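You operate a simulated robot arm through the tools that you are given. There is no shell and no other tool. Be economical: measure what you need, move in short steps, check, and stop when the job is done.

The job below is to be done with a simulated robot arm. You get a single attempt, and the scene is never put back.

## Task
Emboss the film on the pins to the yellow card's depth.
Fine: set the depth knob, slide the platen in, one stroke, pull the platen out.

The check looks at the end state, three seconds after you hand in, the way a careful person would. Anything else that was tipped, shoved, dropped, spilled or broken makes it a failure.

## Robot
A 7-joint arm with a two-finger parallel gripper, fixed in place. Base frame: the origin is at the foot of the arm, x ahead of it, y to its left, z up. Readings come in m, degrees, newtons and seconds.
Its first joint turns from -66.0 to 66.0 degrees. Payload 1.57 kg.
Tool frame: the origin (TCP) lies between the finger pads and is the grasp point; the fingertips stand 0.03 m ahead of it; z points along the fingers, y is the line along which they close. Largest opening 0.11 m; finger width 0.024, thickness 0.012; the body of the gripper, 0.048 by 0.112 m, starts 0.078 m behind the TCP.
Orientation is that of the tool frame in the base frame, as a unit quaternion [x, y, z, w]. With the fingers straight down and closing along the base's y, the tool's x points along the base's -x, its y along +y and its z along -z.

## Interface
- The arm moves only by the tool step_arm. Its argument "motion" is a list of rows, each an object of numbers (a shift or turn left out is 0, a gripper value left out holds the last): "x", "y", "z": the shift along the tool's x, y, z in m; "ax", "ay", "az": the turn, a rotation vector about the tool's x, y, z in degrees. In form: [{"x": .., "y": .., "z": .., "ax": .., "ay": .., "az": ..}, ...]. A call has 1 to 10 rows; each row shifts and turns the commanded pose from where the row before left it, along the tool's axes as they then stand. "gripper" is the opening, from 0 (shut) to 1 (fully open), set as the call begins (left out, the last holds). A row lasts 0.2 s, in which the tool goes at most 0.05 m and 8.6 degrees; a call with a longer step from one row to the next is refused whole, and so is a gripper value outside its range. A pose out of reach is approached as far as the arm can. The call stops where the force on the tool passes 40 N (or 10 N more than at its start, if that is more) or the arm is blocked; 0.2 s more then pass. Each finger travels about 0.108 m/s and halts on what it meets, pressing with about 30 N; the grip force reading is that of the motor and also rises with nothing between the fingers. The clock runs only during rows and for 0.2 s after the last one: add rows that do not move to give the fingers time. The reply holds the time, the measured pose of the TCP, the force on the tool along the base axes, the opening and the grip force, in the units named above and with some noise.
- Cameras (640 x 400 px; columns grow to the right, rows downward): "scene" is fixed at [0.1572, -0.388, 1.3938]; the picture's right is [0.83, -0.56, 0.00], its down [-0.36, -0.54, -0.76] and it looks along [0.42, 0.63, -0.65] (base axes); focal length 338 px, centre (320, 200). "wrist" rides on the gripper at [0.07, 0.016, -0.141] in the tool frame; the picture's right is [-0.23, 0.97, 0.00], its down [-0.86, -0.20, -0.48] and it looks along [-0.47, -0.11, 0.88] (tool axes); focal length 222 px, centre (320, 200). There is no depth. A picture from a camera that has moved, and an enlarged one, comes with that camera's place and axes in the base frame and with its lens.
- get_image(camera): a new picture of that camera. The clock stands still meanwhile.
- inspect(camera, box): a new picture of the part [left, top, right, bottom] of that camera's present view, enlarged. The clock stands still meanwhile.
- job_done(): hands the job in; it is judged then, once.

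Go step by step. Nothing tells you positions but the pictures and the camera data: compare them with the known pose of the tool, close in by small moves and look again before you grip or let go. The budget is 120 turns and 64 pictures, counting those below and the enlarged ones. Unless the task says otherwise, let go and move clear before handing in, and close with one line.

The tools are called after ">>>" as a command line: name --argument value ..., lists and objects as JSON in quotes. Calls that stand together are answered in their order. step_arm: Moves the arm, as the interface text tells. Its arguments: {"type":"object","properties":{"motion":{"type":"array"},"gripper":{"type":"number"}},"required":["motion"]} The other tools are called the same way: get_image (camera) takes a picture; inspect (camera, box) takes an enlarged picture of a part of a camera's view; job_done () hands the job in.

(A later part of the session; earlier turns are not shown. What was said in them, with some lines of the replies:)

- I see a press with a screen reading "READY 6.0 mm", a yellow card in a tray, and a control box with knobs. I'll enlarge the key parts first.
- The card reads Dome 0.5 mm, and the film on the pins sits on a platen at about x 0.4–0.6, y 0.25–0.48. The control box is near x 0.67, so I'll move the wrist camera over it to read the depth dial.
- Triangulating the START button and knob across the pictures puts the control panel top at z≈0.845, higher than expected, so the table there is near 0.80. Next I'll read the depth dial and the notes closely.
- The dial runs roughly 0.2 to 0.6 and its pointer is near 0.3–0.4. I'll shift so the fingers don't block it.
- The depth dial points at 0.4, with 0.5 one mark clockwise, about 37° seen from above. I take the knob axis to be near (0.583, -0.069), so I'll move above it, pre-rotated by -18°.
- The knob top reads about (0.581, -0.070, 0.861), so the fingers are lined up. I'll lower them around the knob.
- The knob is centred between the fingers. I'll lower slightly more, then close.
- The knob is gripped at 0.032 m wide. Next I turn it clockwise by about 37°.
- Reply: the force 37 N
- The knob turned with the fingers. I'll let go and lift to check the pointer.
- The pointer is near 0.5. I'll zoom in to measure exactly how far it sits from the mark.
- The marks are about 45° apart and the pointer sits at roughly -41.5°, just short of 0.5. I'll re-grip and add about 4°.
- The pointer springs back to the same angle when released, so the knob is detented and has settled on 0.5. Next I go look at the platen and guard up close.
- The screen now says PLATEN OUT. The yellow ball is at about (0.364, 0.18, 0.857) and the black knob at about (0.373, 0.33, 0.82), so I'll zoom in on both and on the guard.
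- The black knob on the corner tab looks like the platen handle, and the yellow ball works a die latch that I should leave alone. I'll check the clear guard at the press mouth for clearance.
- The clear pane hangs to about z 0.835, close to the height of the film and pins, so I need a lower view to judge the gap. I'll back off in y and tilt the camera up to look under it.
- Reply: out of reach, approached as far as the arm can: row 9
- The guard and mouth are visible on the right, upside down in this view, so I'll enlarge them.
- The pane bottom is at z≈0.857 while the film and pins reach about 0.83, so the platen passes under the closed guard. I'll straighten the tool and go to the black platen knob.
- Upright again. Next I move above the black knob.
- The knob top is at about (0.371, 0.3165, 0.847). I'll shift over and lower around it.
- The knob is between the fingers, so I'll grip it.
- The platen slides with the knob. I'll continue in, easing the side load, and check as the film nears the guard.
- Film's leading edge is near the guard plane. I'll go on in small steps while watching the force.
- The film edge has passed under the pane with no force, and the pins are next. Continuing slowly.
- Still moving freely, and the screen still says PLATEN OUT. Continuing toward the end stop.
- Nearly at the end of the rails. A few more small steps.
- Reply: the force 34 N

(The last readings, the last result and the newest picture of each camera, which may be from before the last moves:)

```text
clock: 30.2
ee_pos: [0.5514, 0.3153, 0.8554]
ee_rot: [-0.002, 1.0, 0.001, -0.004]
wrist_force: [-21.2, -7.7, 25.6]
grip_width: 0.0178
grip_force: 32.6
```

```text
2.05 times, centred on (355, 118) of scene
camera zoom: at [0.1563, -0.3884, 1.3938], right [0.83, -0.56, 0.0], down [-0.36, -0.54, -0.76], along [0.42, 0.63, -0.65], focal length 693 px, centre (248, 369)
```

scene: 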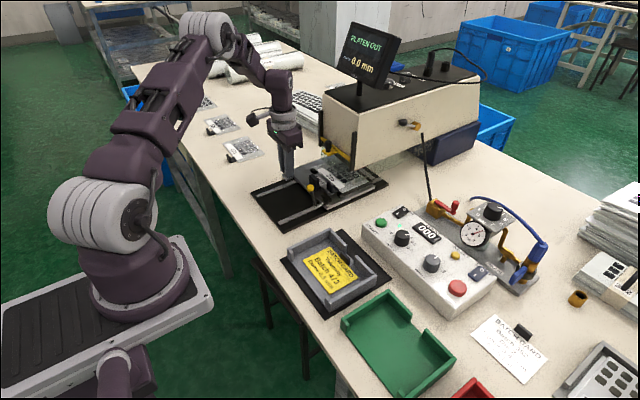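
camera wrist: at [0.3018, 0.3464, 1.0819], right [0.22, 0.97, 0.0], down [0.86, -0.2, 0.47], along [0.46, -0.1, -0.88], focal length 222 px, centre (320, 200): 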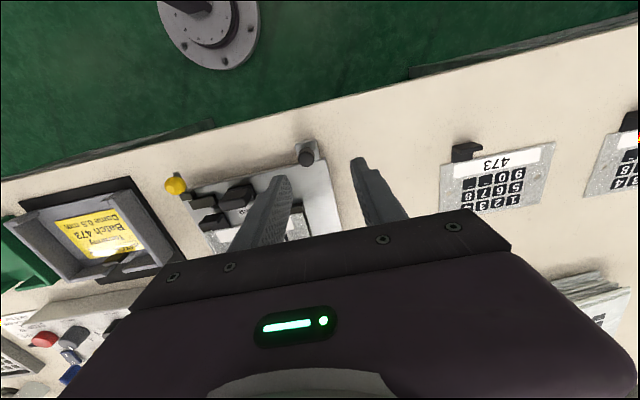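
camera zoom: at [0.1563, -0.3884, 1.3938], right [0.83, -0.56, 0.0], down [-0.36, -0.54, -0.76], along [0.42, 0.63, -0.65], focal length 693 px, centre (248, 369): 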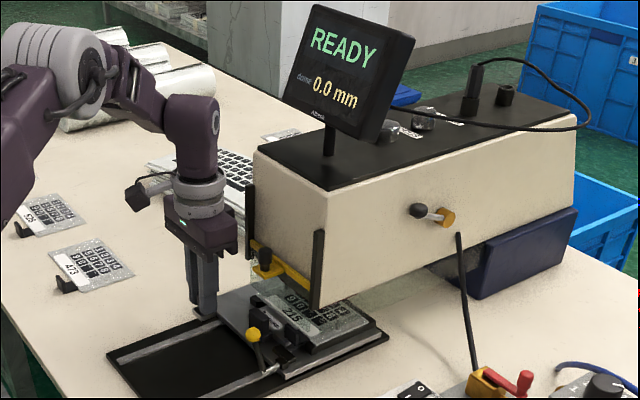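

The screen shows READY with the platen at its stop. I'll let go, rise, back out, and head to START.

>>> step_arm --motion '[{"x": 0.001}, {}, {}]' --gripper 0.45

>>> step_arm --motion '[{"z": -0.03}, {"z": -0.04}, {"z": -0.04, "x": 0.02}, {"x": 0.045}, {"x": 0.045}, {"y": -0.047}, {"y": -0.047}, {"y": -0.047}, {"y": -0.047}, {"y": -0.047}]'

>>> step_arm --motion '[{"y": -0.047}, {"y": -0.037, "x": -0.02}, {"x": -0.048}, {"x": -0.048}, {"x": -0.03}, {"z": 0.03}]' --gripper 0

>>> get_image --camera "scene"

>>> get_image --camera "wrist"

```text
clock: 31.0
ee_pos: [0.552, 0.3152, 0.8548]
ee_rot: [-0.002, 1.0, 0.002, -0.002]
wrist_force: [-0.3, 0.2, -0.3]
grip_width: 0.0493
grip_force: 0.0
```

```text
clock: 33.2
ee_pos: [0.4442, 0.0792, 0.965]
ee_rot: [-0.003, 1.0, 0.002, -0.003]
wrist_force: [0.7, -0.1, 0.3]
grip_width: 0.0495
grip_force: 0.0
```

```text
clock: 34.6
ee_pos: [0.59, -0.0033, 0.9344]
ee_rot: [-0.002, 1.0, 0.002, -0.002]
wrist_force: [0.0, 0.0, -0.1]
grip_width: 0.0003
grip_force: 21.1
```

```text
18 pictures are left
```

scene: 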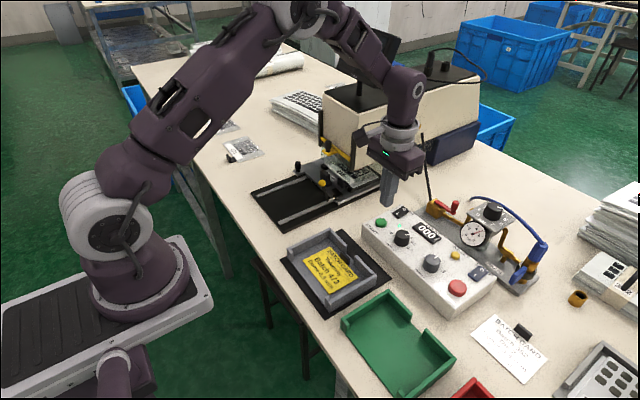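

```text
17 pictures are left
camera wrist: at [0.5213, 0.0127, 1.0769], right [0.22, 0.97, 0.0], down [0.86, -0.2, 0.47], along [0.46, -0.1, -0.88], focal length 222 px, centre (320, 200)
```

wrist: 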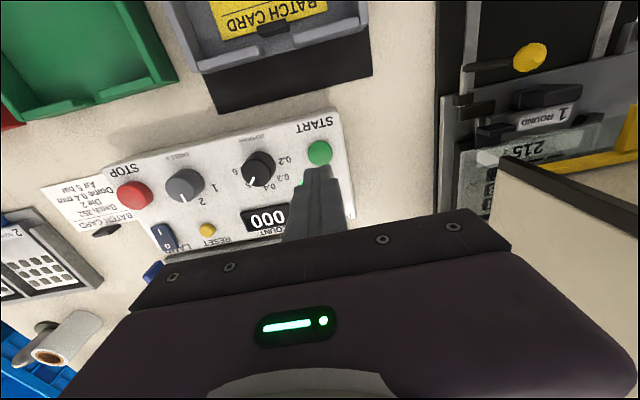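

START is directly under the fingertip at about (0.587, -0.002). I'll descend to just above it and press gently once.

>>> step_arm --motion '[{"x": 0.003, "z": 0.025}, {"z": 0.022}, {"z": 0.003}, {}]'

>>> inspect --camera "scene" --box '[340, 190, 420, 240]'

```text
clock: 35.6
ee_pos: [0.5876, -0.0037, 0.8851]
ee_rot: [-0.002, 1.0, 0.001, -0.003]
wrist_force: [-0.3, 0.5, -1.3]
grip_width: 0.0
grip_force: 21.2
```

```text
8.00 times, centred on (380, 215) of scene
camera zoom: at [0.1572, -0.388, 1.3938], right [0.83, -0.56, 0.0], down [-0.36, -0.54, -0.76], along [0.42, 0.63, -0.65], focal length 2704 px, centre (-160, 80)
```

zoom: 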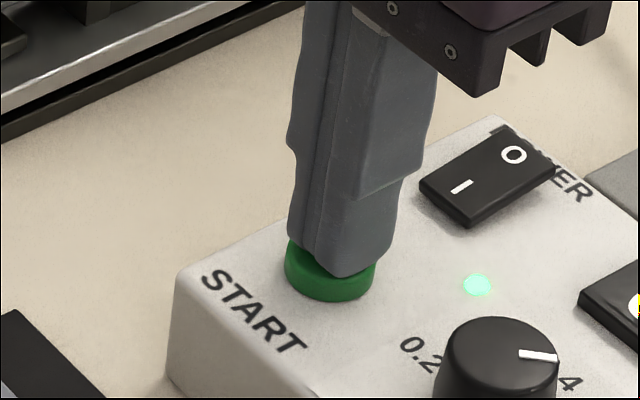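

Just above the button. Pressing.

>>> step_arm --motion '[{"z": 0.002}, {"z": 0.002}, {"z": 0.002}]'

```text
clock: 36.4
ee_pos: [0.5879, -0.0041, 0.8785]
ee_rot: [-0.002, 1.0, 0.001, -0.002]
wrist_force: [-3.4, 2.0, 14.2]
grip_width: 0.0
grip_force: 21.4
```

There is contact at 14 N. I'll check the counter before pressing further.

>>> inspect --camera "scene" --box '[310, 20, 470, 250]'

```text
1.74 times, centred on (390, 135) of scene
camera zoom: at [0.1569, -0.3879, 1.3939], right [0.83, -0.56, 0.0], down [-0.36, -0.54, -0.76], along [0.42, 0.63, -0.65], focal length 588 px, centre (198, 313)
```

zoom: 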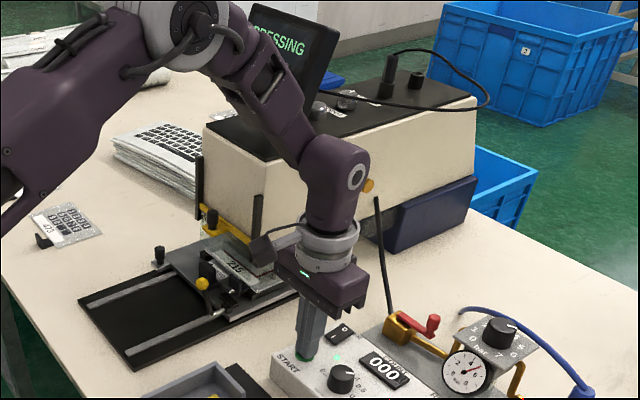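

The screen says PRESSING, so the stroke has started. I'll lift off and wait.

>>> step_arm --motion '[{"z": -0.04}, {"z": -0.04}, {"x": 0.048}, {"x": 0.048}, {"x": 0.048}, {}, {}, {}, {}, {}]'

>>> step_arm --motion '[{}, {}, {}, {}, {}, {}, {}, {}, {}, {}]'

>>> get_image --camera "scene"

```text
clock: 38.6
ee_pos: [0.4436, -0.0048, 0.959]
ee_rot: [-0.002, 1.0, 0.001, -0.002]
wrist_force: [0.0, 0.3, -0.4]
grip_width: 0.0001
grip_force: 21.7
```

```text
clock: 40.8
ee_pos: [0.4427, -0.0053, 0.9591]
ee_rot: [-0.001, 1.0, 0.002, -0.002]
wrist_force: [0.0, -0.9, -0.2]
grip_width: 0.0001
grip_force: 21.2
```

```text
14 pictures are left
```

scene: 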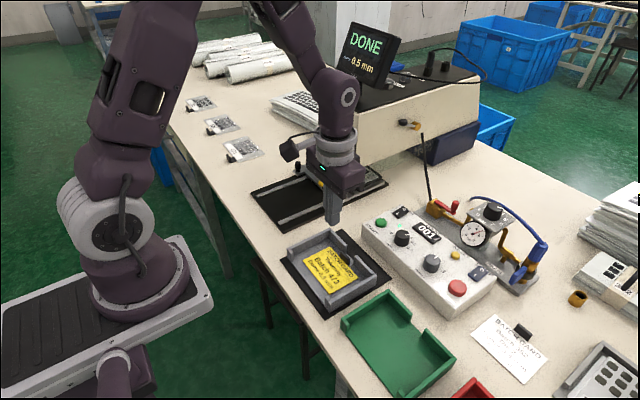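

DONE at 0.5 mm, count 001. Next I return to the platen knob, retracing the path with the fingers open.

>>> step_arm --motion '[{"y": 0.046}, {"y": 0.046}, {"y": 0.046}, {"y": 0.046}, {"y": 0.046}, {"y": 0.046}, {"y": 0.0445, "x": -0.01}, {"x": -0.04}, {"x": -0.04}, {"x": -0.0195}]' --gripper 0.45

>>> step_arm --motion '[{"z": 0.03}, {}]'

>>> inspect --camera "wrist" --box '[220, 100, 420, 225]'

```text
clock: 43.0
ee_pos: [0.5515, 0.3175, 0.9589]
ee_rot: [0.0, 1.0, 0.001, -0.003]
wrist_force: [1.8, -0.5, 0.3]
grip_width: 0.0497
grip_force: 0.1
```

```text
clock: 43.6
ee_pos: [0.5501, 0.3172, 0.9283]
ee_rot: [-0.002, 1.0, 0.002, -0.003]
wrist_force: [-0.3, 0.0, 0.5]
grip_width: 0.0496
grip_force: 0.0
```

```text
3.20 times, centred on (320, 162) of wrist
camera zoom: at [0.4816, 0.3338, 1.0716], right [0.22, 0.97, 0.0], down [0.86, -0.2, 0.47], along [0.46, -0.1, -0.88], focal length 711 px, centre (320, 320)
```

zoom: 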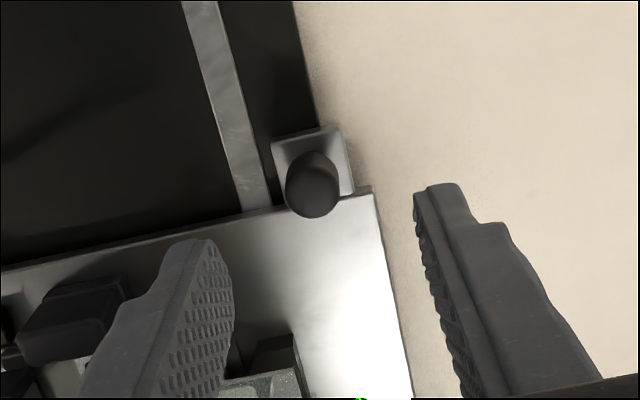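

The knob is at about (0.552, 0.317), right under the gripper. Lower, grip and pull.

>>> step_arm --motion '[{"x": -0.001, "z": 0.03}, {"z": 0.03}, {"z": 0.013}, {}]'

>>> step_arm --motion '[{}, {}, {}]' --gripper 0.1

>>> step_arm --motion '[{"x": 0.006, "y": -0.001}, {"x": 0.008}, {"x": 0.008}, {"x": 0.008}, {"x": 0.008}, {}]'

>>> inspect --camera "scene" --box '[250, 15, 420, 235]'

```text
clock: 44.6
ee_pos: [0.5525, 0.3185, 0.8575]
ee_rot: [-0.001, 1.0, 0.002, -0.002]
wrist_force: [0.1, -0.4, 0.1]
grip_width: 0.0494
grip_force: 0.1
```

```text
clock: 45.4
ee_pos: [0.5525, 0.3171, 0.8567]
ee_rot: [-0.001, 1.0, 0.0, -0.002]
wrist_force: [-2.1, -12.2, 0.2]
grip_width: 0.0212
grip_force: 6.0
```

```text
clock: 46.8
ee_pos: [0.5145, 0.3157, 0.8569]
ee_rot: [-0.002, 1.0, 0.002, -0.002]
wrist_force: [-1.3, -10.0, 2.6]
grip_width: 0.0195
grip_force: 4.8
```

```text
1.82 times, centred on (335, 125) of scene
camera zoom: at [0.1572, -0.3882, 1.3938], right [0.83, -0.56, 0.0], down [-0.36, -0.54, -0.76], along [0.42, 0.63, -0.65], focal length 614 px, centre (293, 336)
```

zoom: 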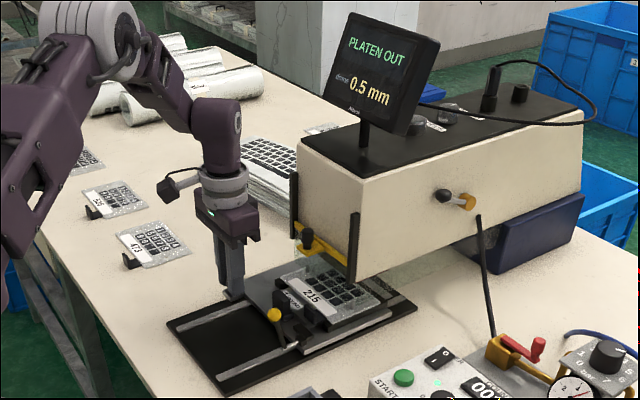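

Dome 0.5 mm is confirmed and the platen is coming out. I'll pull it fully out to where it started.

>>> step_arm --motion '[{"x": 0.015, "y": -0.001}, {"x": 0.015}, {"x": 0.015}, {"x": 0.015}, {"x": 0.015}, {"x": 0.015}, {"x": 0.015}, {"x": 0.015}, {"x": 0.012}, {}]'

>>> step_arm --motion '[{"x": 0.005}, {"x": 0.004}, {}]'

```text
clock: 49.0
ee_pos: [0.3826, 0.3144, 0.8569]
ee_rot: [-0.002, 1.0, 0.001, -0.003]
wrist_force: [-0.9, 10.0, -23.6]
grip_width: 0.0173
grip_force: 32.5
```

```text
clock: 49.8
ee_pos: [0.3745, 0.3145, 0.8569]
ee_rot: [-0.002, 1.0, 0.002, -0.002]
wrist_force: [2.6, 14.6, -25.5]
grip_width: 0.0173
grip_force: 32.9
```

Almost at the start position; a last few millimetres, then release and rise.

>>> step_arm --motion '[{"x": 0.003}, {}]'

>>> step_arm --motion '[{}, {}, {}]' --gripper 0.45

>>> step_arm --motion '[{"z": -0.04}, {"z": -0.04}, {"z": -0.045}, {"z": -0.045}, {}]'

>>> get_image --camera "scene"

>>> inspect --camera "scene" --box '[220, 140, 380, 240]'

```text
clock: 50.4
ee_pos: [0.3715, 0.3153, 0.8572]
ee_rot: [-0.003, 1.0, 0.002, -0.003]
wrist_force: [1.5, 15.4, -20.3]
grip_width: 0.0176
grip_force: 32.5
```

```text
clock: 51.2
ee_pos: [0.3712, 0.3135, 0.8567]
ee_rot: [-0.001, 1.0, 0.001, -0.002]
wrist_force: [-0.3, 0.3, -0.2]
grip_width: 0.0494
grip_force: 0.1
```

```text
clock: 52.4
ee_pos: [0.3717, 0.314, 1.0278]
ee_rot: [-0.002, 1.0, 0.002, -0.002]
wrist_force: [1.0, 0.2, -0.3]
grip_width: 0.0495
grip_force: 0.0
```

```text
11 pictures are left
```

scene: 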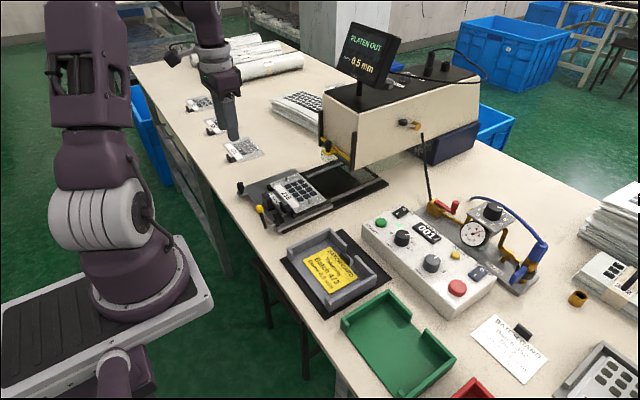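

```text
4.00 times, centred on (300, 190) of scene
camera zoom: at [0.1572, -0.388, 1.3938], right [0.83, -0.56, 0.0], down [-0.36, -0.54, -0.76], along [0.42, 0.63, -0.65], focal length 1352 px, centre (400, 240)
```

zoom: 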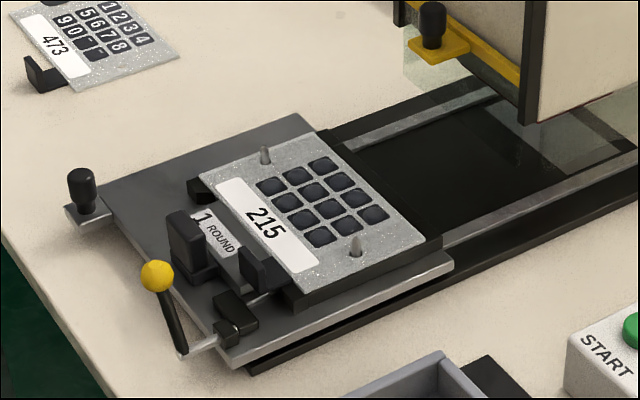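

The keys on the film are domed, the screen shows 0.5 mm and PLATEN OUT, and the arm is clear with everything else in place. I'm handing in.

>>> job_done

```text
The job is handed in.
```

I embossed the film on the pins in one stroke to the yellow card's 0.5 mm, and the platen is back out. The film is marked 215 while the yellow card is for batch 473; I embossed the film on the pins as you asked.
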